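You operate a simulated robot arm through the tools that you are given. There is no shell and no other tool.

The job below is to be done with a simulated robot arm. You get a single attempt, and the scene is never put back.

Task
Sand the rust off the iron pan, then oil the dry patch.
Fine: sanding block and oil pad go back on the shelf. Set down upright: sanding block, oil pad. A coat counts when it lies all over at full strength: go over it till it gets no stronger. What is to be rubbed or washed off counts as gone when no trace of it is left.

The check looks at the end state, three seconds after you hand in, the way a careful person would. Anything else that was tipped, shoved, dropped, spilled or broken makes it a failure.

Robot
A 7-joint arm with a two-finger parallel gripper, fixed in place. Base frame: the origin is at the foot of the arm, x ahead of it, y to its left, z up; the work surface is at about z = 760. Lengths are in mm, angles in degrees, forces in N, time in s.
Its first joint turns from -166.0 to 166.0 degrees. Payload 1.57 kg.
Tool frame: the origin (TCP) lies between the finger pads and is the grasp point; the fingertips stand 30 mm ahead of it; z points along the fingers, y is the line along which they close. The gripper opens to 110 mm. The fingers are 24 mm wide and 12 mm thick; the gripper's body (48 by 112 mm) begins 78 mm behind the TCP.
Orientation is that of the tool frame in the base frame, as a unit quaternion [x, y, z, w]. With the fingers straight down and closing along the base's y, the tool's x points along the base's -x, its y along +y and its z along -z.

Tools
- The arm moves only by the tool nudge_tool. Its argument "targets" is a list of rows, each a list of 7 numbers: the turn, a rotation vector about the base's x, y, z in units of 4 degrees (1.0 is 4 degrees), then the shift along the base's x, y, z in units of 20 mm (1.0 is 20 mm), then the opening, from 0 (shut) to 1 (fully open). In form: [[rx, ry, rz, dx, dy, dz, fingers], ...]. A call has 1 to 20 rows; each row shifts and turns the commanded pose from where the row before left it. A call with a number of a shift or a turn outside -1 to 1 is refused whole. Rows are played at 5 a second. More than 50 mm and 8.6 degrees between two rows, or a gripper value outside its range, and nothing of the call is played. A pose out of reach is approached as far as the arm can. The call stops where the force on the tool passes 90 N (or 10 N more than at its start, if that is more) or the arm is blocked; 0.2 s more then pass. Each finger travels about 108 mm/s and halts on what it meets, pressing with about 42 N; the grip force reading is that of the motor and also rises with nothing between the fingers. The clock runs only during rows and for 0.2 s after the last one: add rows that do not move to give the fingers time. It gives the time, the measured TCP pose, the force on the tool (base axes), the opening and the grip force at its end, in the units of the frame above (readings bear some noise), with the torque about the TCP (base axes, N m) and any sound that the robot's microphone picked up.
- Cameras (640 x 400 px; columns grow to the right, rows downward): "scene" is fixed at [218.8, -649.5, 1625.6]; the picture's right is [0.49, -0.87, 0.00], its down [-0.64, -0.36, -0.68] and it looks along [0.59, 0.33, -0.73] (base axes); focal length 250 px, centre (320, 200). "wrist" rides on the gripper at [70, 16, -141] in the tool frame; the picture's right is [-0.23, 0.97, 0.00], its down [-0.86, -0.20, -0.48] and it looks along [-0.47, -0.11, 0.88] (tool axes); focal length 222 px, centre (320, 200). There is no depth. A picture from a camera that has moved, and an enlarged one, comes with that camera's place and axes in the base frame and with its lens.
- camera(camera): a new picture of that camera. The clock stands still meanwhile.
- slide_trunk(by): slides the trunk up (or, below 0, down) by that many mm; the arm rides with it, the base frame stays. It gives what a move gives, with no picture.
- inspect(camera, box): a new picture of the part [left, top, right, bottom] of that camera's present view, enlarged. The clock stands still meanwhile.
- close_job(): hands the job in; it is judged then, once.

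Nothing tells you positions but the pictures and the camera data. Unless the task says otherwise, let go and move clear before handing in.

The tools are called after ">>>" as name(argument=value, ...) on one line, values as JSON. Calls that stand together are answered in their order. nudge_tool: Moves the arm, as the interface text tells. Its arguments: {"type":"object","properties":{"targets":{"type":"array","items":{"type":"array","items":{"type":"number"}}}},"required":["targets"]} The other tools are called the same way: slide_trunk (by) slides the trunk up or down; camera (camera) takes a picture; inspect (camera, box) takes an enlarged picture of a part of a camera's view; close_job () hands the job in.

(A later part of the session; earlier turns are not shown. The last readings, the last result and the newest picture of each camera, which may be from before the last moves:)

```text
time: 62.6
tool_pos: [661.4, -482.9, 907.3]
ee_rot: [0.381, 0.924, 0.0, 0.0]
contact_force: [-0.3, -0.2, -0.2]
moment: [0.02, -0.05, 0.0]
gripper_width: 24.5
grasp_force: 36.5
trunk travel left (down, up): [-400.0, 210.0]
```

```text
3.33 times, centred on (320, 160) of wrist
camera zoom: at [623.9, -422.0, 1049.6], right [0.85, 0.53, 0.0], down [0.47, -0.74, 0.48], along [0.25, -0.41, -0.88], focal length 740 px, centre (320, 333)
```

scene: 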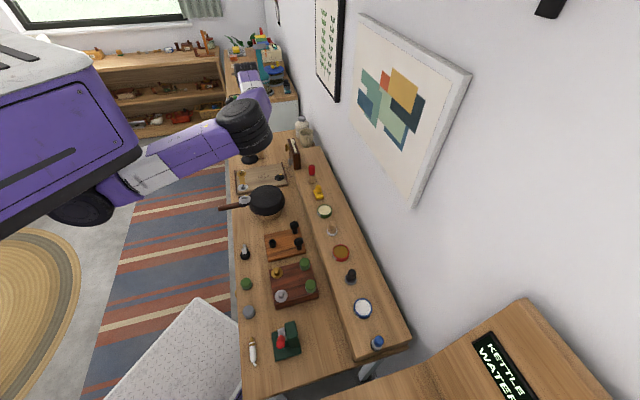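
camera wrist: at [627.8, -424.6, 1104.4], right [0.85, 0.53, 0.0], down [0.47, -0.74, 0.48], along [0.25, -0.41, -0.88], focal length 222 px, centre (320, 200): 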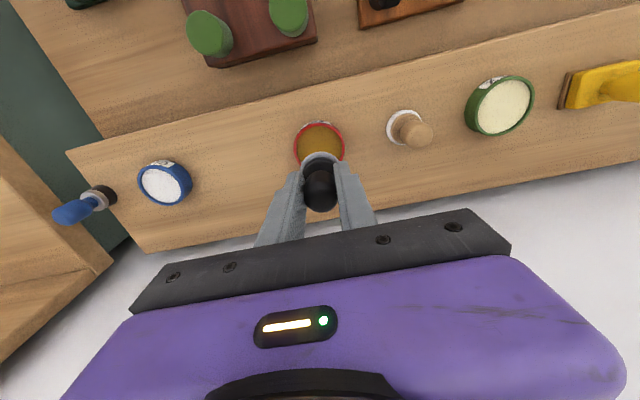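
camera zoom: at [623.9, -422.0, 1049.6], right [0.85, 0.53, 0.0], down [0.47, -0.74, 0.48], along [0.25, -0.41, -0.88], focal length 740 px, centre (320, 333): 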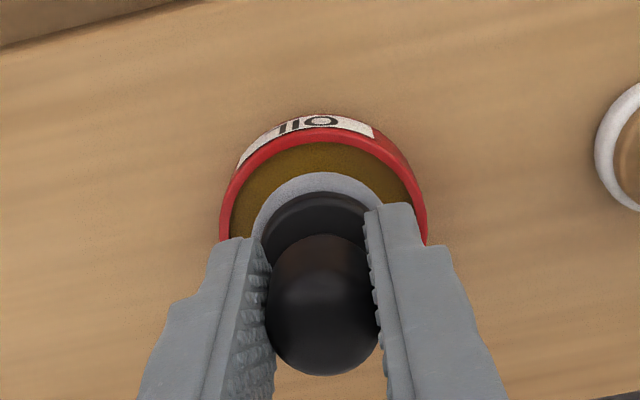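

Nearly at the oil surface and well centred; I'll keep lowering in small steps.

>>> nudge_tool(targets=[[0, 0, 0, 0, 0, -0.1, 0], [0, 0, 0, 0, 0, 0, 0]])

>>> nudge_tool(targets=[[0, 0, 0, 0, 0, -0.1, 0], [0, 0, 0, 0, 0, 0, 0]])

>>> nudge_tool(targets=[[0, 0, 0, 0, 0, -0.1, 0], [0, 0, 0, 0, 0, 0, 0]])

>>> inspect(camera="scene", box=[310, 220, 390, 270])

```text
time: 63.2
tool_pos: [661.7, -483.8, 905.8]
ee_rot: [0.382, 0.924, 0.0, 0.0]
contact_force: [0.1, -0.6, -0.1]
moment: [-0.02, -0.01, -0.01]
gripper_width: 24.9
grasp_force: 36.2
trunk travel left (down, up): [-400.0, 210.0]
```

```text
time: 63.8
tool_pos: [663.1, -482.8, 903.2]
ee_rot: [0.38, 0.925, 0.0, 0.0]
contact_force: [0.2, -0.4, -0.5]
moment: [-0.02, -0.05, -0.01]
gripper_width: 24.4
grasp_force: 36.4
trunk travel left (down, up): [-400.0, 210.0]
```

```text
time: 64.4
tool_pos: [663.2, -484.0, 901.6]
ee_rot: [0.381, 0.925, 0.0, 0.0]
contact_force: [0.3, 0.4, -0.3]
moment: [0.0, 0.01, 0.02]
gripper_width: 24.5
grasp_force: 36.2
trunk travel left (down, up): [-400.0, 210.0]
```

```text
8.00 times, centred on (350, 245) of scene
camera zoom: at [218.8, -649.5, 1625.6], right [0.49, -0.87, 0.0], down [-0.64, -0.36, -0.68], along [0.59, 0.33, -0.73], focal length 2004 px, centre (80, -160)
```

zoom: 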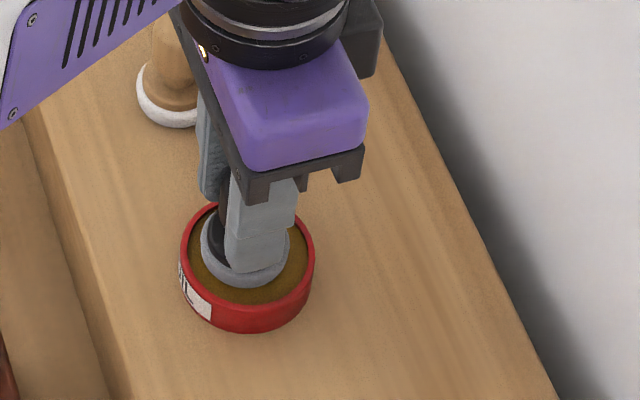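

>>> nudge_tool(targets=[[0, 0, 0, 0, 0, -0.1, 0], [0, 0, 0, 0, 0, 0, 0]])

>>> nudge_tool(targets=[[0, 0, 0, 0, 0, -0.1, 0], [0, 0, 0, 0, 0, 0, 0]])

>>> nudge_tool(targets=[[0, 0, 0, 0, 0, -0.1, 0], [0, 0, 0, 0, 0, 0, 0]])

>>> inspect(camera="scene", box=[320, 235, 360, 265])

```text
time: 65.0
tool_pos: [661.8, -482.5, 900.5]
ee_rot: [0.381, 0.924, 0.0, 0.0]
contact_force: [-1.8, 2.4, 12.8]
moment: [0.06, 0.04, 0.0]
gripper_width: 24.7
grasp_force: 36.7
trunk travel left (down, up): [-400.0, 210.0]
```

```text
time: 65.6
tool_pos: [662.9, -482.6, 900.0]
ee_rot: [0.38, 0.925, -0.001, 0.002]
contact_force: [-2.2, 1.6, 34.0]
moment: [-0.05, -0.04, 0.03]
gripper_width: 24.9
grasp_force: 37.0
trunk travel left (down, up): [-400.0, 210.0]
```

```text
time: 66.2
tool_pos: [662.6, -483.0, 899.0]
ee_rot: [0.381, 0.925, 0.001, 0.002]
contact_force: [-2.2, 0.1, 39.4]
moment: [-0.12, -0.12, 0.02]
gripper_width: 24.6
grasp_force: 36.3
trunk travel left (down, up): [-400.0, 210.0]
```

```text
13.33 times, centred on (340, 250) of scene
camera zoom: at [218.8, -649.5, 1625.6], right [0.49, -0.87, 0.0], down [-0.64, -0.36, -0.68], along [0.59, 0.33, -0.73], focal length 3340 px, centre (53, -467)
```

zoom: 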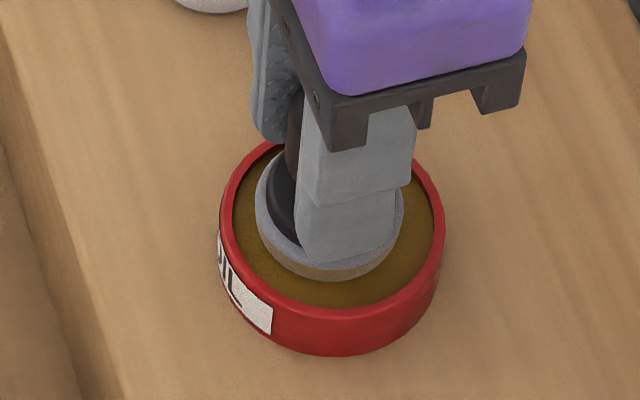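

Contact made and the felt shows an oil tint at its edge. Lifting straight out.

>>> nudge_tool(targets=[[0, 0, 0, 0, 0, 0.2, 0], [0, 0, 0, 0, 0, 0.5, 0], [0, 0, 0, 0, 0, 0.9, 0], [0, 0, 0, 0, 0, 0.9, 0], [0, 0, 0, 0, 0, 0.9, 0], [0, 0, 0, 0, 0, 0.9, 0], [0, 0, 0, 0, 0, 0, 0]])

>>> inspect(camera="scene", box=[310, 215, 374, 260])

>>> inspect(camera="wrist", box=[240, 100, 400, 220])

```text
time: 67.8
tool_pos: [663.6, -483.1, 982.3]
ee_rot: [0.381, 0.925, 0.0, 0.0]
contact_force: [-0.6, -0.9, -0.3]
moment: [0.02, 0.0, -0.03]
gripper_width: 24.6
grasp_force: 36.1
trunk travel left (down, up): [-400.0, 210.0]
```

```text
8.89 times, centred on (342, 238) of scene
camera zoom: at [218.8, -649.5, 1625.6], right [0.49, -0.87, 0.0], down [-0.64, -0.36, -0.68], along [0.59, 0.33, -0.73], focal length 2226 px, centre (124, -133)
```

zoom: 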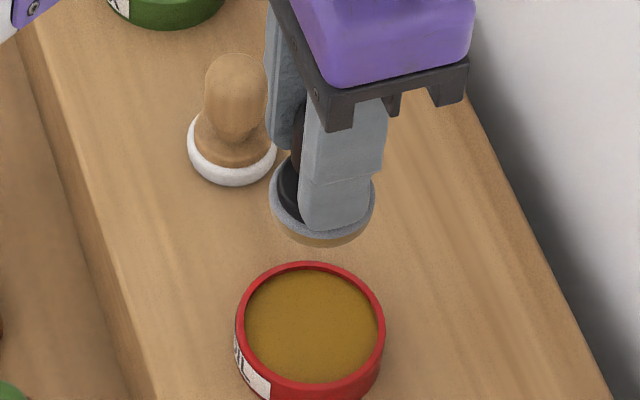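

```text
3.33 times, centred on (320, 160) of wrist
camera zoom: at [624.6, -421.7, 1124.3], right [0.85, 0.53, 0.0], down [0.47, -0.74, 0.48], along [0.25, -0.41, -0.88], focal length 740 px, centre (320, 333)
```

zoom: 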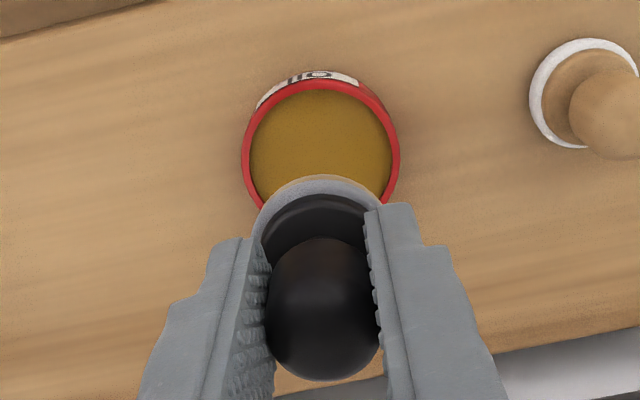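

The pad is loaded with oil. Next I carry it to above the cracked patch, estimated at (897,57) with the board top near z 787.

>>> nudge_tool(targets=[[0, 0, 0, 0.417, 0.964, 0.1, 0], [0, 0, 0, 0.417, 0.964, 0.1, 0], [0, 0, 0, 0.417, 0.964, 0.1, 0], [0, 0, 0, 0.417, 0.964, 0.1, 0], [0, 0, 0, 0.417, 0.964, 0, 0], [0, 0, 0, 0.417, 0.964, 0, 0], [0, 0, 0, 0.417, 0.964, 0, 0], [0, 0, 0, 0.417, 0.964, 0, 0], [0, 0, 0, 0.417, 0.964, 0, 0], [0, 0, 0, 0.417, 0.964, 0, 0], [0, 0, 0, 0.417, 0.964, 0, 0], [0, 0, 0, 0.417, 0.964, 0, 0], [0, 0, 0, 0.417, 0.964, 0, 0], [0, 0, 0, 0.417, 0.964, 0, 0]])

>>> nudge_tool(targets=[[0, 0, 0, 0.417, 0.964, 0, 0], [0, 0, 0, 0.417, 0.964, 0, 0], [0, 0, 0, 0.417, 0.964, 0, 0], [0, 0, 0, 0.417, 0.964, 0, 0], [0, 0, 0, 0.417, 0.964, 0, 0], [0, 0, 0, 0.417, 0.964, 0, 0], [0, 0, 0, 0.417, 0.964, 0, 0], [0, 0, 0, 0.417, 0.964, 0, 0], [0, 0, 0, 0.417, 0.964, 0, 0], [0, 0, 0, 0.417, 0.964, 0, 0], [0, 0, 0, 0.417, 0.964, 0, 0], [0, 0, 0, 0.417, 0.964, 0, 0], [0, 0, 0, 0, 0, 0, 0]])

>>> camera(camera="wrist")

>>> inspect(camera="wrist", box=[210, 30, 430, 200])

>>> inspect(camera="scene", box=[220, 130, 320, 200])

```text
time: 70.8
tool_pos: [778.8, -211.7, 989.5]
ee_rot: [0.381, 0.925, 0.0, 0.0]
contact_force: [-0.6, 0.7, 0.3]
moment: [0.05, 0.01, 0.02]
gripper_width: 24.2
grasp_force: 35.7
trunk travel left (down, up): [-400.0, 210.0]
```

```text
time: 73.6
tool_pos: [878.8, 19.3, 989.2]
ee_rot: [0.381, 0.925, 0.0, 0.0]
contact_force: [0.1, -0.6, -0.4]
moment: [0.0, -0.01, 0.02]
gripper_width: 24.7
grasp_force: 36.6
trunk travel left (down, up): [-400.0, 210.0]
```

```text
taken
camera wrist: at [839.8, 81.0, 1131.6], right [0.85, 0.53, 0.0], down [0.47, -0.74, 0.48], along [0.25, -0.41, -0.88], focal length 222 px, centre (320, 200)
```

wrist: 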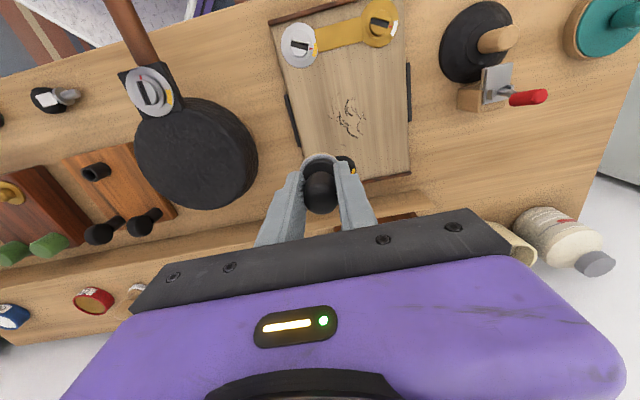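

```text
2.35 times, centred on (320, 115) of wrist
camera zoom: at [839.8, 81.0, 1131.6], right [0.85, 0.53, 0.0], down [0.47, -0.74, 0.48], along [0.25, -0.41, -0.88], focal length 523 px, centre (320, 400)
```

zoom: 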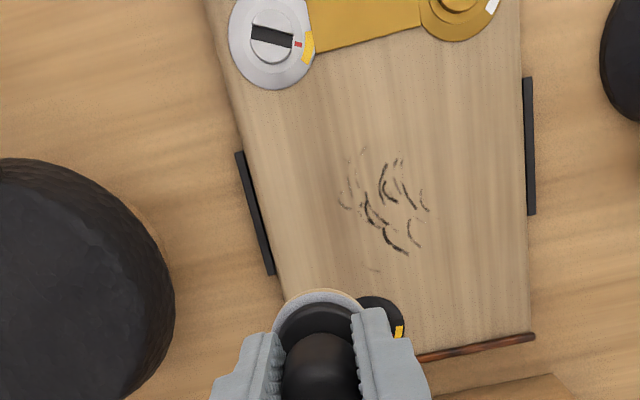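

```text
5.71 times, centred on (270, 165) of scene
camera zoom: at [218.8, -649.5, 1625.6], right [0.49, -0.87, 0.0], down [-0.64, -0.36, -0.68], along [0.59, 0.33, -0.73], focal length 1431 px, centre (606, 400)
```

zoom: 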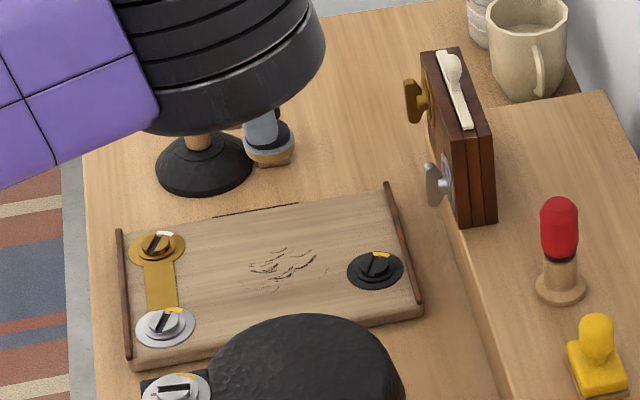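

>>> nudge_tool(targets=[[0, 0, 0, 0.5, 0.96, 0, 0], [0, 0, 0, 0.5, 0.96, 0, 0], [0, 0, 0, 0, 0, -0.95, 0], [0, 0, 0, 0, 0, -0.95, 0], [0, 0, 0, 0, 0, -0.95, 0], [0, 0, 0, 0, 0, -0.95, 0], [0, 0, 0, 0, 0, -0.95, 0], [0, 0, 0, 0, 0, 0, 0]])

>>> camera(camera="wrist")

>>> inspect(camera="wrist", box=[210, 30, 430, 200])

>>> inspect(camera="scene", box=[220, 130, 320, 200])

```text
time: 75.4
tool_pos: [898.6, 57.2, 894.1]
ee_rot: [0.381, 0.924, -0.001, 0.0]
contact_force: [-0.3, -0.3, -0.3]
moment: [0.0, 0.01, 0.02]
gripper_width: 24.7
grasp_force: 36.8
trunk travel left (down, up): [-400.0, 210.0]
```

```text
taken
camera wrist: at [860.0, 119.0, 1036.7], right [0.85, 0.53, 0.0], down [0.47, -0.74, 0.48], along [0.25, -0.41, -0.88], focal length 222 px, centre (320, 200)
```

wrist: 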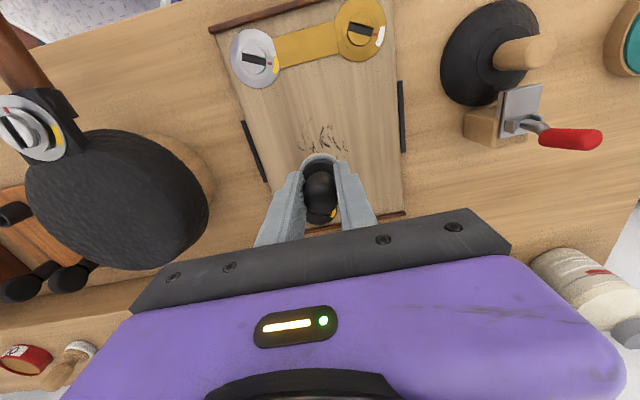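

```text
2.35 times, centred on (320, 115) of wrist
camera zoom: at [860.0, 119.0, 1036.7], right [0.85, 0.53, 0.0], down [0.47, -0.74, 0.48], along [0.25, -0.41, -0.88], focal length 523 px, centre (320, 400)
```

zoom: 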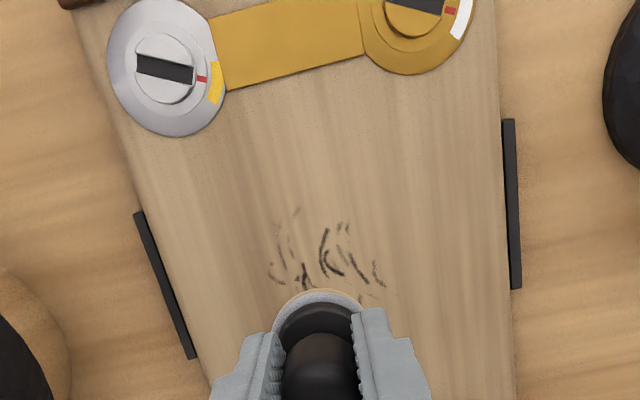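

```text
5.71 times, centred on (270, 165) of scene
camera zoom: at [218.8, -649.5, 1625.6], right [0.49, -0.87, 0.0], down [-0.64, -0.36, -0.68], along [0.59, 0.33, -0.73], focal length 1431 px, centre (606, 400)
```

zoom: 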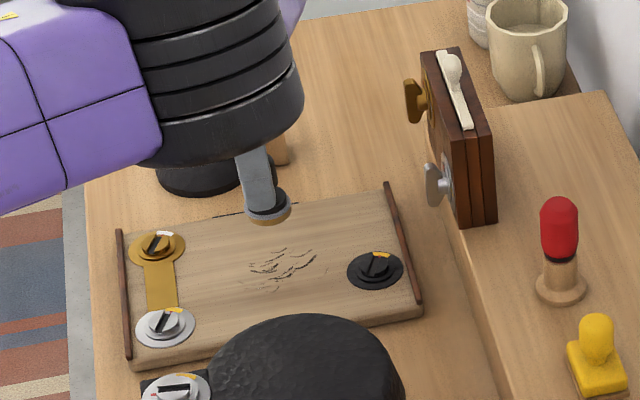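

>>> nudge_tool(targets=[[0, 0, 0, 0, 0, -0.7, 0], [0, 0, 0, 0, 0, -0.7, 0], [0, 0, 0, 0, 0, -0.3, 0], [0, 0, 0, 0, 0, -0.3, 0], [0, 0, 0, 0, 0, 0, 0]])

>>> inspect(camera="wrist", box=[210, 30, 430, 200])

>>> inspect(camera="scene", box=[220, 130, 320, 200])

```text
time: 76.6
tool_pos: [898.1, 56.2, 855.0]
ee_rot: [0.381, 0.925, 0.0, 0.0]
contact_force: [0.5, 0.1, -0.1]
moment: [0.0, 0.02, 0.0]
gripper_width: 24.4
grasp_force: 36.3
trunk travel left (down, up): [-400.0, 210.0]
```

```text
2.35 times, centred on (320, 115) of wrist
camera zoom: at [860.0, 118.2, 996.4], right [0.85, 0.53, 0.0], down [0.47, -0.74, 0.48], along [0.25, -0.41, -0.88], focal length 523 px, centre (320, 400)
```

zoom: 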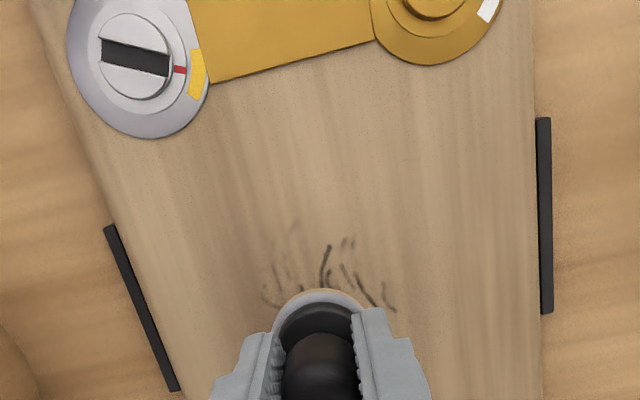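

```text
5.71 times, centred on (270, 165) of scene
camera zoom: at [218.8, -649.5, 1625.6], right [0.49, -0.87, 0.0], down [-0.64, -0.36, -0.68], along [0.59, 0.33, -0.73], focal length 1431 px, centre (606, 400)
```

zoom: 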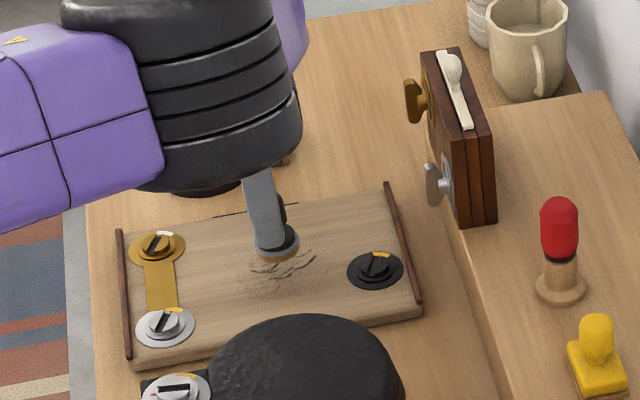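

>>> nudge_tool(targets=[[0, 0, 0, 0, 0, -0.25, 0], [0, 0, 0, 0, 0, -0.25, 0], [0, 0, 0, 0, 0, 0, 0]])

>>> nudge_tool(targets=[[0, 0, 0, 0, 0, -0.1, 0], [0, 0, 0, 0, 0, -0.1, 0], [0, 0, 0, 0, 0, 0, 0]])

>>> nudge_tool(targets=[[0, 0, 0, 0, 0, -0.1, 0], [0, 0, 0, 0, 0, 0, 0]])

```text
time: 77.4
tool_pos: [898.0, 58.1, 844.5]
ee_rot: [0.381, 0.925, 0.0, 0.0]
contact_force: [-0.6, -0.3, 0.0]
moment: [-0.02, 0.03, -0.02]
gripper_width: 24.5
grasp_force: 36.0
trunk travel left (down, up): [-400.0, 210.0]
```

```text
time: 78.2
tool_pos: [897.8, 57.1, 840.5]
ee_rot: [0.381, 0.925, 0.0, 0.0]
contact_force: [0.0, -0.2, -0.1]
moment: [0.05, 0.0, 0.01]
gripper_width: 24.6
grasp_force: 36.6
trunk travel left (down, up): [-400.0, 210.0]
```

```text
time: 78.8
tool_pos: [899.1, 57.7, 838.2]
ee_rot: [0.381, 0.924, 0.0, 0.0]
contact_force: [-0.3, -0.3, 0.2]
moment: [-0.01, 0.02, 0.01]
gripper_width: 24.5
grasp_force: 36.2
trunk travel left (down, up): [-400.0, 210.0]
```

>>> nudge_tool(targets=[[0, 0, 0, 0, 0, -0.1, 0], [0, 0, 0, 0, 0, 0, 0]])

>>> nudge_tool(targets=[[0, 0, 0, 0, 0, -0.1, 0], [0, 0, 0, 0, 0, 0, 0]])

>>> nudge_tool(targets=[[0, 0, 0, 0, 0, -0.1, 0], [0, 0, 0, 0, 0, 0, 0]])

>>> inspect(camera="scene", box=[220, 130, 320, 200])

```text
time: 79.4
tool_pos: [898.3, 57.8, 837.5]
ee_rot: [0.382, 0.924, 0.0, 0.001]
contact_force: [0.0, -0.2, -0.6]
moment: [0.0, 0.02, -0.02]
gripper_width: 24.6
grasp_force: 36.4
trunk travel left (down, up): [-400.0, 210.0]
```

```text
time: 80.0
tool_pos: [897.1, 57.1, 832.9]
ee_rot: [0.381, 0.925, 0.0, -0.001]
contact_force: [-0.3, -1.0, -0.3]
moment: [0.03, 0.03, -0.03]
gripper_width: 24.5
grasp_force: 36.1
trunk travel left (down, up): [-400.0, 210.0]
```

```text
time: 80.6
tool_pos: [897.5, 57.4, 832.4]
ee_rot: [0.381, 0.925, 0.0, -0.001]
contact_force: [0.2, 0.1, -0.2]
moment: [-0.03, 0.01, -0.03]
gripper_width: 24.7
grasp_force: 36.1
trunk travel left (down, up): [-400.0, 210.0]
```

```text
5.71 times, centred on (270, 165) of scene
camera zoom: at [218.8, -649.5, 1625.6], right [0.49, -0.87, 0.0], down [-0.64, -0.36, -0.68], along [0.59, 0.33, -0.73], focal length 1431 px, centre (606, 400)
```

zoom: 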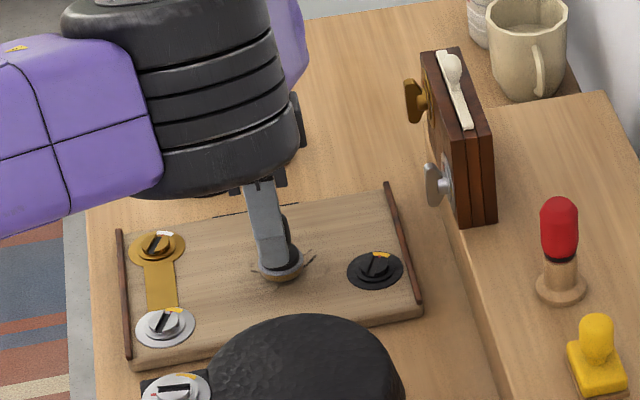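

>>> nudge_tool(targets=[[0, 0, 0, 0, 0, -0.1, 0], [0, 0, 0, 0, 0, 0, 0]])

>>> nudge_tool(targets=[[0, 0, 0, 0, 0, -0.1, 0], [0, 0, 0, 0, 0, 0, 0]])

>>> nudge_tool(targets=[[0, 0, 0, 0, 0, -0.1, 0], [0, 0, 0, 0, 0, 0, 0]])

```text
time: 81.2
tool_pos: [898.9, 57.1, 830.4]
ee_rot: [0.381, 0.924, 0.0, 0.0]
contact_force: [-0.3, 0.0, 0.2]
moment: [0.05, 0.04, -0.04]
gripper_width: 24.4
grasp_force: 35.9
trunk travel left (down, up): [-400.0, 210.0]
```

```text
time: 81.8
tool_pos: [897.9, 57.9, 828.4]
ee_rot: [0.381, 0.925, 0.0, 0.001]
contact_force: [-0.3, -0.6, -1.2]
moment: [-0.02, 0.0, 0.0]
gripper_width: 24.7
grasp_force: 36.3
trunk travel left (down, up): [-400.0, 210.0]
```

```text
time: 82.4
tool_pos: [897.8, 57.9, 827.1]
ee_rot: [0.381, 0.925, 0.001, 0.0]
contact_force: [-2.4, 0.1, 13.4]
moment: [-0.12, 0.05, -0.02]
gripper_width: 24.6
grasp_force: 35.6
trunk travel left (down, up): [-400.0, 210.0]
```

Contact at z≈827, about 13 N. I'll make a first set of strokes and check the effect.

>>> nudge_tool(targets=[[0, 0, 0, -0.355, 0.3525, 0, 0], [0, 0, 0, -0.355, 0.3525, 0, 0], [0, 0, 0, 0.355, -0.3525, 0, 0], [0, 0, 0, 0.355, -0.3525, 0, 0], [0, 0, 0, 0.355, -0.3525, 0, 0], [0, 0, 0, 0.355, -0.3525, 0, 0], [0, 0, 0, -0.355, 0.3525, 0, 0], [0, 0, 0, -0.355, 0.3525, 0, 0], [0, 0, 0, 0, 0, 0, 0]])

>>> inspect(camera="wrist", box=[210, 30, 430, 200])

>>> inspect(camera="scene", box=[220, 130, 320, 200])

```text
time: 84.4
tool_pos: [898.2, 55.8, 827.2]
ee_rot: [0.381, 0.924, -0.001, 0.001]
contact_force: [4.5, -5.9, 14.2]
moment: [-0.29, -0.26, -0.01]
gripper_width: 24.6
grasp_force: 36.7
trunk travel left (down, up): [-400.0, 210.0]
```

```text
2.35 times, centred on (320, 115) of wrist
camera zoom: at [860.1, 117.5, 969.5], right [0.85, 0.53, 0.0], down [0.47, -0.74, 0.48], along [0.25, -0.41, -0.88], focal length 523 px, centre (320, 400)
```

zoom: 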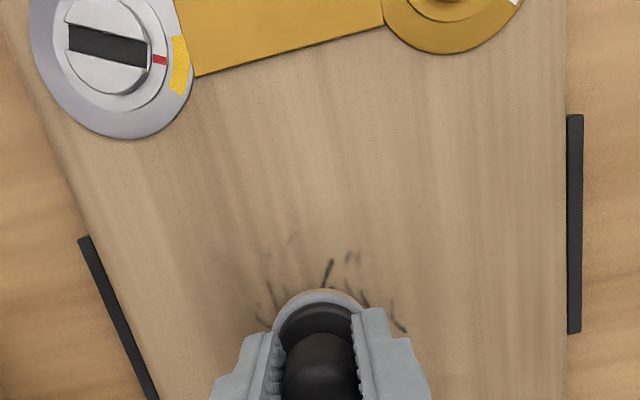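

```text
5.71 times, centred on (270, 165) of scene
camera zoom: at [218.8, -649.5, 1625.6], right [0.49, -0.87, 0.0], down [-0.64, -0.36, -0.68], along [0.59, 0.33, -0.73], focal length 1431 px, centre (606, 400)
```

zoom: 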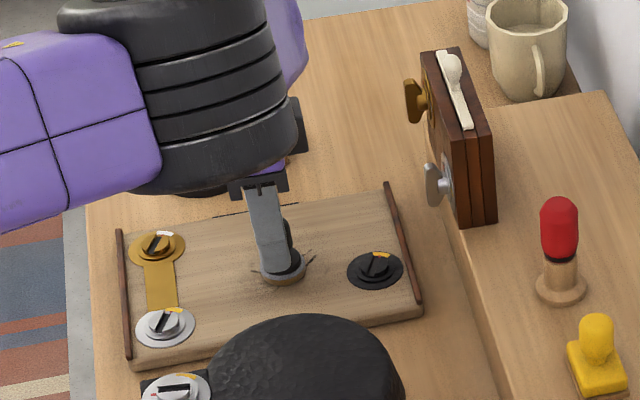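

I can't tell the effect under the pad, so I'm lifting and stepping back to look.

>>> nudge_tool(targets=[[0, 0, 0, 0, 0, 0.5, 0], [0, 0, 0, 0, 0, 1, 0], [0, 0, 0, 0.5, -0.5, 1, 0], [0, 0, 0, 0.7, -0.7, 1, 0], [0, 0, 0, 0.7, -0.7, 1, 0], [0, 0, 0, 0.7, -0.7, 0.5, 0], [0, 0, 0, 0, 0, 0, 0]])

>>> inspect(camera="wrist", box=[210, 30, 430, 200])

>>> inspect(camera="scene", box=[220, 130, 320, 200])

```text
time: 86.0
tool_pos: [950.7, 5.9, 925.3]
ee_rot: [0.38, 0.925, 0.001, 0.0]
contact_force: [-1.0, -0.5, 0.0]
moment: [0.0, -0.02, 0.01]
gripper_width: 24.6
grasp_force: 36.4
trunk travel left (down, up): [-400.0, 210.0]
```

```text
2.35 times, centred on (320, 115) of wrist
camera zoom: at [912.6, 67.2, 1068.8], right [0.85, 0.53, 0.0], down [0.47, -0.74, 0.48], along [0.25, -0.41, -0.88], focal length 523 px, centre (320, 400)
```

zoom: 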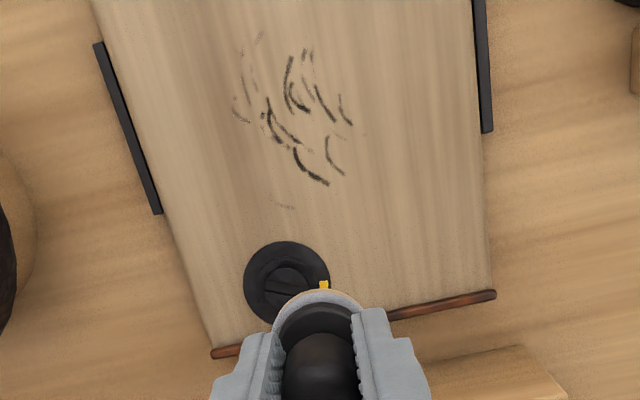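

```text
5.71 times, centred on (270, 165) of scene
camera zoom: at [218.8, -649.5, 1625.6], right [0.49, -0.87, 0.0], down [-0.64, -0.36, -0.68], along [0.59, 0.33, -0.73], focal length 1431 px, centre (606, 400)
```

zoom: 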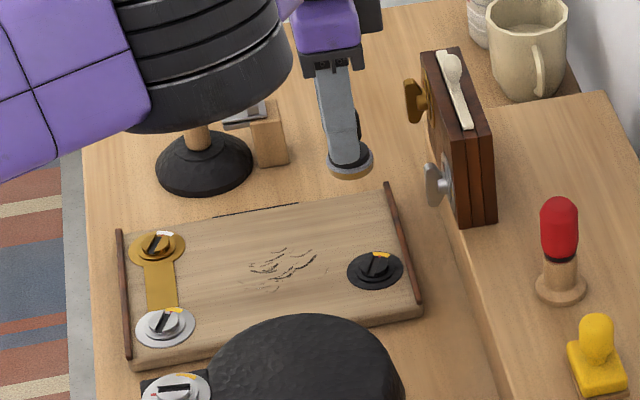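

>>> inspect(camera="wrist", box=[270, 30, 370, 130])

>>> inspect(camera="scene", box=[255, 170, 287, 190])

>>> inspect(camera="scene", box=[240, 178, 300, 220])

```text
4.00 times, centred on (320, 80) of wrist
camera zoom: at [912.6, 67.2, 1068.8], right [0.85, 0.53, 0.0], down [0.47, -0.74, 0.48], along [0.25, -0.41, -0.88], focal length 888 px, centre (320, 680)
```

zoom: 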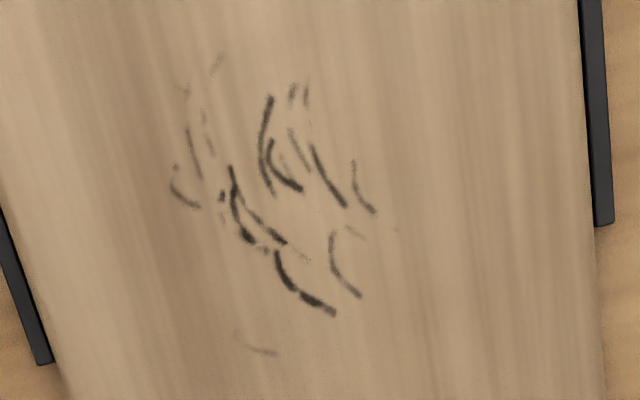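

```text
16.00 times, centred on (271, 180) of scene
camera zoom: at [218.8, -649.5, 1625.6], right [0.49, -0.87, 0.0], down [-0.64, -0.36, -0.68], along [0.59, 0.33, -0.73], focal length 4008 px, centre (1104, 520)
```

zoom: 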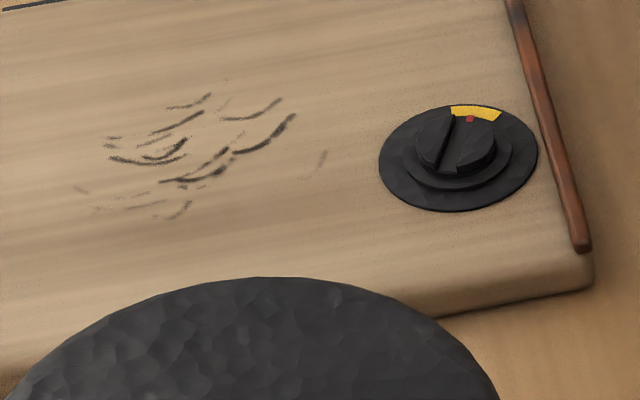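

```text
9.52 times, centred on (270, 199) of scene
camera zoom: at [218.8, -649.5, 1625.6], right [0.49, -0.87, 0.0], down [-0.64, -0.36, -0.68], along [0.59, 0.33, -0.73], focal length 2385 px, centre (796, 210)
```

zoom: 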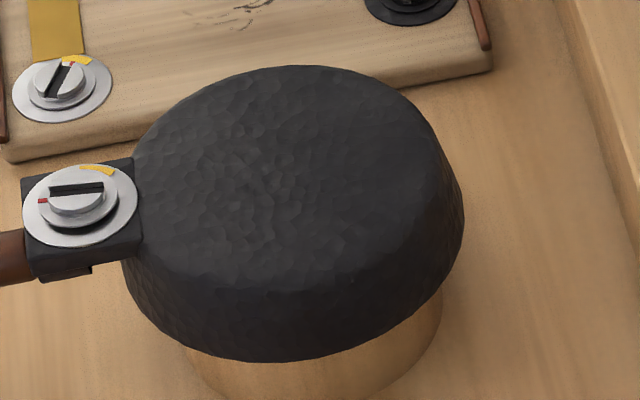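

The board marks don't respond to oil at all, so they look like scuffs that aren't part of this job. The "dry patch" must be the bare spot on the pan where the rust was, so I'll take the oiled pad there.

>>> nudge_tool(targets=[[0, 0, 0, 0, 0, 1, 0], [0, 0, 0, 0, 0, 1, 0], [0, 0, 0, 0, 0, 1, 0], [0, 0, 0, -0.98, -0.565, 0, 0], [0, 0, 0, -0.98, -0.565, 0, 0], [0, 0, 0, -0.98, -0.565, 0, 0], [0, 0, 0, -0.98, -0.565, 0, 0], [0, 0, 0, -0.98, -0.565, 0, 0], [0, 0, 0, -0.98, -0.565, 0, 0], [0, 0, 0, -0.98, -0.565, 0, 0], [0, 0, 0, -0.98, -0.565, 0, 0], [0, 0, 0, -0.98, -0.565, 0, 0], [0, 0, 0, -0.98, -0.565, 0, 0], [0, 0, 0, 0, 0, -0.9, 0], [0, 0, 0, 0, 0, -0.9, 0], [0, 0, 0, 0, 0, -0.9, 0], [0, 0, 0, 0, 0, 0, 0]])

>>> camera(camera="wrist")

>>> inspect(camera="wrist", box=[230, 40, 410, 220])

>>> inspect(camera="scene", box=[240, 140, 320, 220])

```text
time: 89.6
tool_pos: [754.0, -106.8, 933.7]
ee_rot: [0.381, 0.925, 0.0, 0.0]
contact_force: [0.5, -0.1, -1.1]
moment: [-0.04, -0.01, 0.02]
gripper_width: 24.7
grasp_force: 36.1
trunk travel left (down, up): [-400.0, 210.0]
```

```text
taken
camera wrist: at [716.4, -45.6, 1075.2], right [0.85, 0.53, 0.0], down [0.47, -0.74, 0.48], along [0.25, -0.41, -0.88], focal length 222 px, centre (320, 200)
```

wrist: 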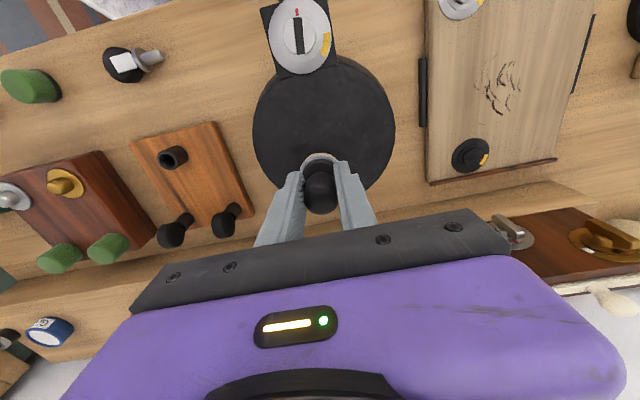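

```text
2.22 times, centred on (320, 130) of wrist
camera zoom: at [716.4, -45.6, 1075.2], right [0.85, 0.53, 0.0], down [0.47, -0.74, 0.48], along [0.25, -0.41, -0.88], focal length 494 px, centre (320, 356)
```

zoom: 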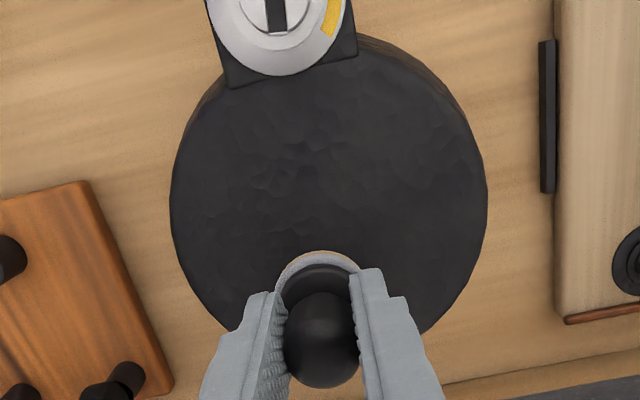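

```text
5.00 times, centred on (280, 180) of scene
camera zoom: at [218.8, -649.5, 1625.6], right [0.49, -0.87, 0.0], down [-0.64, -0.36, -0.68], along [0.59, 0.33, -0.73], focal length 1252 px, centre (520, 300)
```

zoom: 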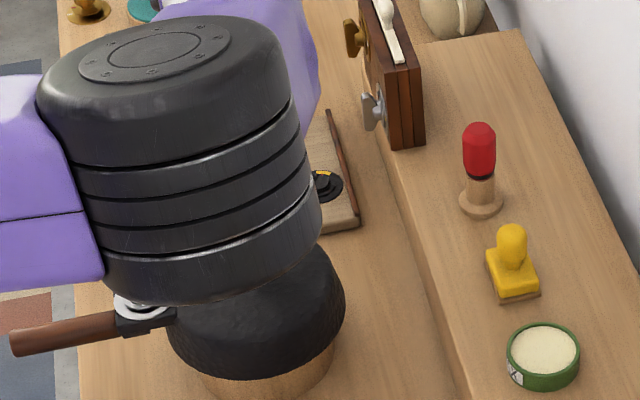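

Positioned over the former rust spot. Now lowering to contact, expected around z 910.

>>> nudge_tool(targets=[[0, 0, 0, 0, 0, -0.25, 0], [0, 0, 0, 0, 0, -0.25, 0], [0, 0, 0, 0, 0, -0.25, 0], [0, 0, 0, 0, 0, 0, 0]])

>>> nudge_tool(targets=[[0, 0, 0, 0, 0, -0.1, 0], [0, 0, 0, 0, 0, -0.1, 0], [0, 0, 0, 0, 0, 0, 0]])

>>> nudge_tool(targets=[[0, 0, 0, 0, 0, -0.1, 0], [0, 0, 0, 0, 0, 0, 0]])

>>> nudge_tool(targets=[[0, 0, 0, 0, 0, -0.1, 0], [0, 0, 0, 0, 0, 0, 0]])

```text
time: 90.6
tool_pos: [753.9, -107.7, 919.3]
ee_rot: [0.381, 0.925, 0.0, 0.0]
contact_force: [0.0, 0.6, 0.1]
moment: [-0.02, -0.03, 0.02]
gripper_width: 24.8
grasp_force: 36.1
trunk travel left (down, up): [-400.0, 210.0]
```

```text
time: 91.4
tool_pos: [753.4, -108.3, 914.4]
ee_rot: [0.38, 0.925, -0.001, 0.001]
contact_force: [-0.8, -0.7, -1.1]
moment: [-0.01, -0.02, 0.01]
gripper_width: 24.6
grasp_force: 36.3
trunk travel left (down, up): [-400.0, 210.0]
```

```text
time: 92.0
tool_pos: [753.4, -108.4, 911.5]
ee_rot: [0.381, 0.924, 0.0, 0.0]
contact_force: [0.0, 0.3, -0.1]
moment: [0.02, 0.02, -0.01]
gripper_width: 25.1
grasp_force: 36.2
trunk travel left (down, up): [-400.0, 210.0]
```

```text
time: 92.6
tool_pos: [754.8, -107.9, 910.6]
ee_rot: [0.381, 0.925, 0.0, 0.001]
contact_force: [-0.1, 0.3, -0.9]
moment: [0.0, 0.0, 0.04]
gripper_width: 24.8
grasp_force: 36.3
trunk travel left (down, up): [-400.0, 210.0]
```

>>> nudge_tool(targets=[[0, 0, 0, 0, 0, -0.08, 0], [0, 0, 0, 0, 0, 0, 0]])

>>> nudge_tool(targets=[[0, 0, 0, 0, 0, -0.08, 0], [0, 0, 0, 0, 0, 0, 0]])

```text
time: 93.2
tool_pos: [754.6, -109.2, 909.5]
ee_rot: [0.381, 0.924, 0.001, 0.001]
contact_force: [-4.0, -0.1, 12.5]
moment: [-0.08, 0.09, -0.01]
gripper_width: 24.6
grasp_force: 36.4
trunk travel left (down, up): [-400.0, 210.0]
```

```text
time: 93.8
tool_pos: [753.5, -108.7, 909.3]
ee_rot: [0.382, 0.924, 0.002, 0.003]
contact_force: [-3.7, -0.5, 40.4]
moment: [-0.15, -0.01, 0.01]
gripper_width: 24.5
grasp_force: 36.1
trunk travel left (down, up): [-400.0, 210.0]
```

>>> nudge_tool(targets=[[0, 0, 0, 0, 0, 0.06, 0], [0, 0, 0, 0.35, 0.355, 0, 0], [0, 0, 0, 0.35, 0.355, 0, 0], [0, 0, 0, -0.35, -0.355, 0, 0], [0, 0, 0, -0.35, -0.355, 0, 0], [0, 0, 0, -0.35, -0.355, 0, 0], [0, 0, 0, -0.35, -0.355, 0, 0], [0, 0, 0, 0.35, 0.355, 0, 0], [0, 0, 0, 0.35, 0.355, 0, 0], [0, 0, 0, 0, 0, 0, 0]])

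>>> inspect(camera="wrist", box=[230, 40, 410, 220])

>>> inspect(camera="scene", box=[240, 140, 320, 220])

```text
time: 96.0
tool_pos: [754.4, -110.0, 908.5]
ee_rot: [0.382, 0.924, -0.001, 0.002]
contact_force: [-9.6, -11.8, 43.7]
moment: [-0.63, -0.03, -0.12]
gripper_width: 24.8
grasp_force: 36.1
trunk travel left (down, up): [-400.0, 210.0]
```

```text
2.22 times, centred on (320, 130) of wrist
camera zoom: at [716.0, -47.6, 1050.5], right [0.85, 0.53, 0.0], down [0.46, -0.74, 0.48], along [0.25, -0.41, -0.88], focal length 494 px, centre (320, 356)
```

zoom: 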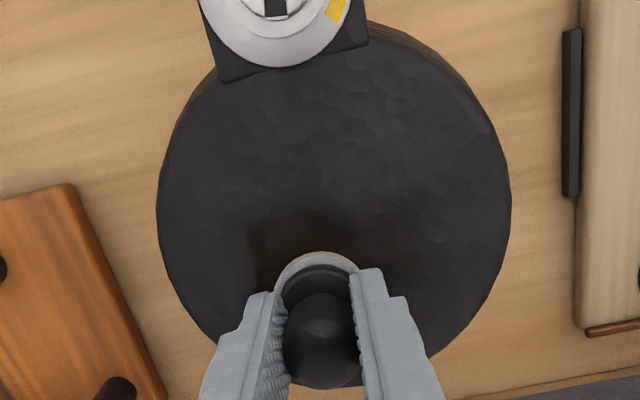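

```text
5.00 times, centred on (280, 180) of scene
camera zoom: at [218.8, -649.5, 1625.6], right [0.49, -0.87, 0.0], down [-0.64, -0.36, -0.68], along [0.59, 0.33, -0.73], focal length 1252 px, centre (520, 300)
```

zoom: 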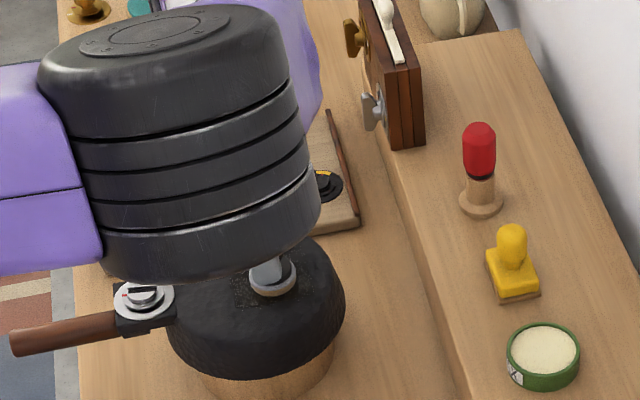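

Oil is now visibly taking on the pan as a darker, glossy area. I'll lift to see its extent.

>>> nudge_tool(targets=[[0, 0, 0, 0, 0, 0.5, 0], [0, 0, 0, 0, 0, 1, 0], [0, 0, 0, 0.5, -0.5, 1, 0], [0, 0, 0, 0.7, -0.7, 1, 0], [0, 0, 0, 0.7, -0.7, 0.5, 0], [0, 0, 0, 0, 0, 0, 0]])

>>> inspect(camera="wrist", box=[240, 20, 400, 170])

>>> inspect(camera="scene", box=[240, 178, 300, 220])

```text
time: 97.4
tool_pos: [792.6, -146.0, 987.2]
ee_rot: [0.382, 0.924, 0.0, 0.0]
contact_force: [-0.9, -0.1, 0.3]
moment: [0.0, 0.01, -0.03]
gripper_width: 24.8
grasp_force: 36.7
trunk travel left (down, up): [-400.0, 210.0]
```

```text
2.67 times, centred on (320, 95) of wrist
camera zoom: at [754.0, -85.1, 1129.9], right [0.85, 0.53, 0.0], down [0.47, -0.74, 0.48], along [0.25, -0.41, -0.88], focal length 592 px, centre (320, 480)
```

zoom: 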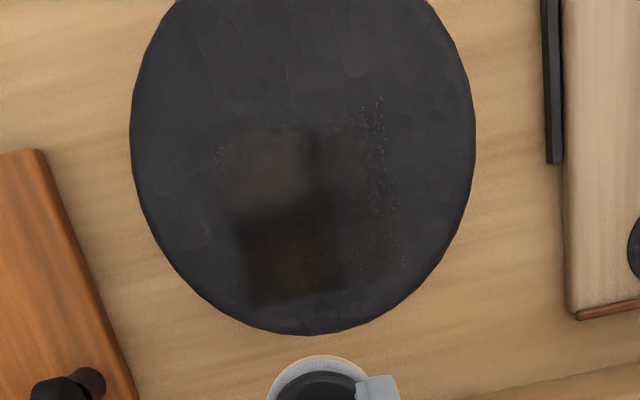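

```text
9.52 times, centred on (270, 199) of scene
camera zoom: at [218.8, -649.5, 1625.6], right [0.49, -0.87, 0.0], down [-0.64, -0.36, -0.68], along [0.59, 0.33, -0.73], focal length 2385 px, centre (796, 210)
```

zoom: 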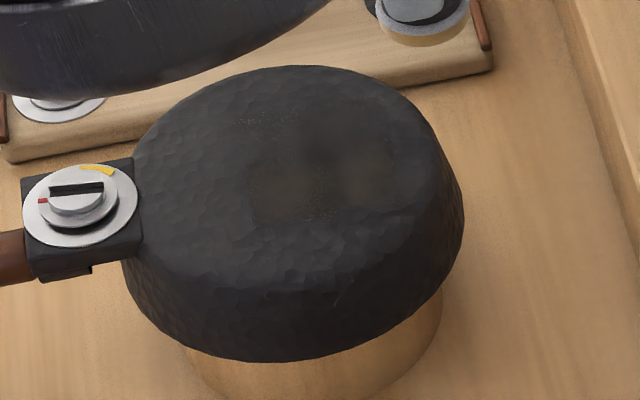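

>>> inspect(camera="wrist", box=[285, 40, 405, 145])

>>> inspect(camera="scene", box=[256, 184, 288, 206])

```text
3.81 times, centred on (345, 92) of wrist
camera zoom: at [754.0, -85.1, 1129.9], right [0.85, 0.53, 0.0], down [0.47, -0.74, 0.48], along [0.25, -0.41, -0.88], focal length 846 px, centre (225, 610)
```

zoom: 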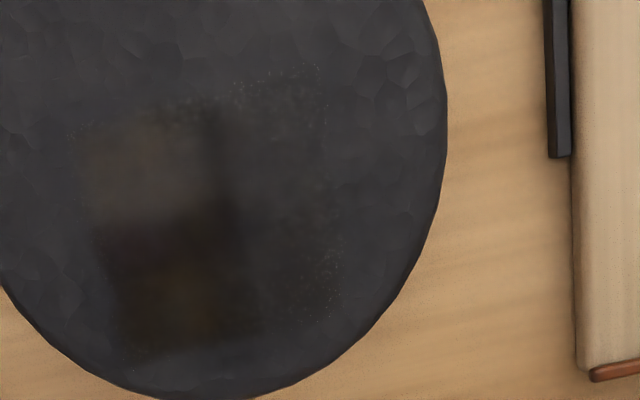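

```text
16.00 times, centred on (272, 195) of scene
camera zoom: at [218.8, -649.5, 1625.6], right [0.49, -0.87, 0.0], down [-0.64, -0.36, -0.68], along [0.59, 0.33, -0.73], focal length 4008 px, centre (1088, 280)
```

zoom: 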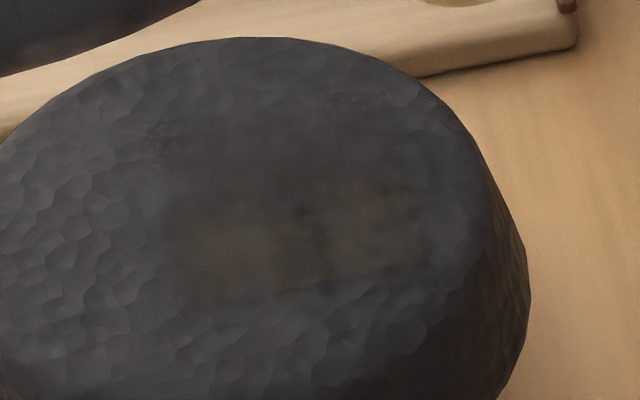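

The oil takes on a roughly 64 mm square aligned with the bench, centred near (760,-103), weaker toward its right side. I'll go back down there and raster the whole square.

>>> nudge_tool(targets=[[0, 0, 0, -0.543, 0.717, 0, 0], [0, 0, 0, -0.543, 0.717, 0, 0], [0, 0, 0, -0.543, 0.717, 0, 0], [0, 0, 0, 0, 0, -0.9, 0], [0, 0, 0, 0, 0, -0.9, 0], [0, 0, 0, 0, 0, -0.9, 0], [0, 0, 0, 0, 0, -0.9, 0], [0, 0, 0, 0, 0, -0.15, 0], [0, 0, 0, 0, 0, 0, 0]])

>>> nudge_tool(targets=[[0, 0, 0, 0, 0, -0.1, 0], [0, 0, 0, 0, 0, 0, 0]])

>>> nudge_tool(targets=[[0, 0, 0, 0, 0, -0.08, 0], [0, 0, 0, 0, 0, 0, 0]])

```text
time: 99.4
tool_pos: [760.3, -102.6, 911.7]
ee_rot: [0.381, 0.924, 0.0, 0.0]
contact_force: [-0.4, -0.5, 0.1]
moment: [0.0, 0.03, -0.03]
gripper_width: 24.7
grasp_force: 37.4
trunk travel left (down, up): [-400.0, 210.0]
```

```text
time: 100.0
tool_pos: [758.9, -103.0, 910.6]
ee_rot: [0.381, 0.924, 0.001, -0.001]
contact_force: [0.3, -0.3, 0.0]
moment: [0.03, -0.01, 0.02]
gripper_width: 24.6
grasp_force: 36.5
trunk travel left (down, up): [-400.0, 210.0]
```

```text
time: 100.6
tool_pos: [759.4, -103.8, 908.8]
ee_rot: [0.381, 0.925, 0.0, 0.001]
contact_force: [-1.3, 0.0, 2.6]
moment: [-0.01, 0.0, -0.01]
gripper_width: 25.0
grasp_force: 36.5
trunk travel left (down, up): [-400.0, 210.0]
```

>>> nudge_tool(targets=[[0, 0, 0, 0, 0, -0.07, 0], [0, 0, 0, -0.81, -0.04, 0, 0], [0, 0, 0, -0.81, -0.04, 0, 0], [0, 0, 0, 0.423, 0.426, 0, 0], [0, 0, 0, 0.423, 0.426, 0, 0], [0, 0, 0, 0.423, 0.426, 0, 0], [0, 0, 0, 0.423, 0.426, 0, 0], [0, 0, 0, 0.39, -0.388, 0, 0], [0, 0, 0, -0.423, -0.426, 0, 0], [0, 0, 0, -0.423, -0.426, 0, 0], [0, 0, 0, -0.423, -0.426, 0, 0], [0, 0, 0, -0.423, -0.426, 0, 0], [0, 0, 0, 0.39, -0.388, 0, 0], [0, 0, 0, 0.423, 0.426, 0, 0], [0, 0, 0, 0.423, 0.426, 0, 0], [0, 0, 0, 0.423, 0.426, 0, 0], [0, 0, 0, 0.423, 0.426, 0, 0], [0, 0, 0, 0.39, -0.388, 0, 0]])

>>> nudge_tool(targets=[[0, 0, 0, -0.423, -0.426, 0, 0], [0, 0, 0, -0.423, -0.426, 0, 0], [0, 0, 0, -0.423, -0.426, 0, 0], [0, 0, 0, -0.423, -0.426, 0, 0], [0, 0, 0, 0.39, -0.388, 0, 0], [0, 0, 0, 0.423, 0.426, 0, 0], [0, 0, 0, 0.423, 0.426, 0, 0], [0, 0, 0, 0.423, 0.426, 0, 0], [0, 0, 0, 0.423, 0.426, 0, 0], [0, 0, 0, 0, 0, 0, 0]])

>>> inspect(camera="scene", box=[240, 178, 300, 220])

>>> inspect(camera="wrist", box=[230, 40, 410, 220])

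```text
time: 104.4
tool_pos: [784.0, -90.6, 908.4]
ee_rot: [0.38, 0.925, 0.002, -0.001]
contact_force: [-7.3, 7.7, 27.2]
moment: [-0.01, 0.26, -0.05]
gripper_width: 24.7
grasp_force: 36.7
trunk travel left (down, up): [-400.0, 210.0]
```

```text
time: 106.6
tool_pos: [792.3, -100.0, 906.8]
ee_rot: [0.381, 0.925, 0.0, -0.001]
contact_force: [-0.1, 1.0, 0.4]
moment: [-0.03, 0.01, -0.01]
gripper_width: 25.0
grasp_force: 36.5
trunk travel left (down, up): [-400.0, 210.0]
```

```text
9.52 times, centred on (270, 199) of scene
camera zoom: at [218.8, -649.5, 1625.6], right [0.49, -0.87, 0.0], down [-0.64, -0.36, -0.68], along [0.59, 0.33, -0.73], focal length 2385 px, centre (796, 210)
```

zoom: 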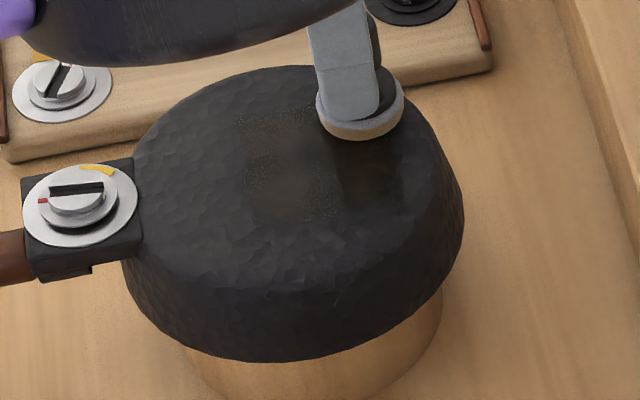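

```text
2.22 times, centred on (320, 130) of wrist
camera zoom: at [754.5, -39.6, 1049.4], right [0.85, 0.53, 0.0], down [0.47, -0.74, 0.48], along [0.25, -0.4, -0.88], focal length 494 px, centre (320, 356)
```

zoom: 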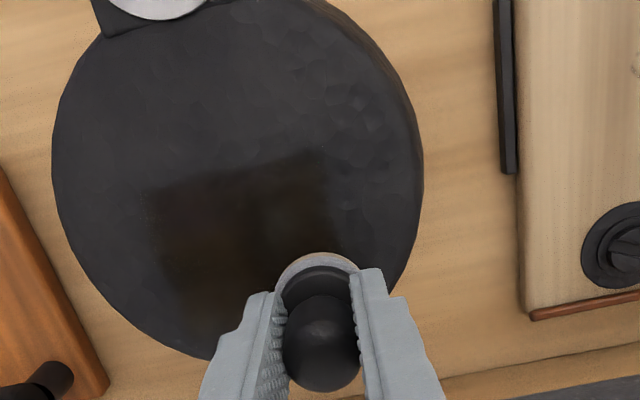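

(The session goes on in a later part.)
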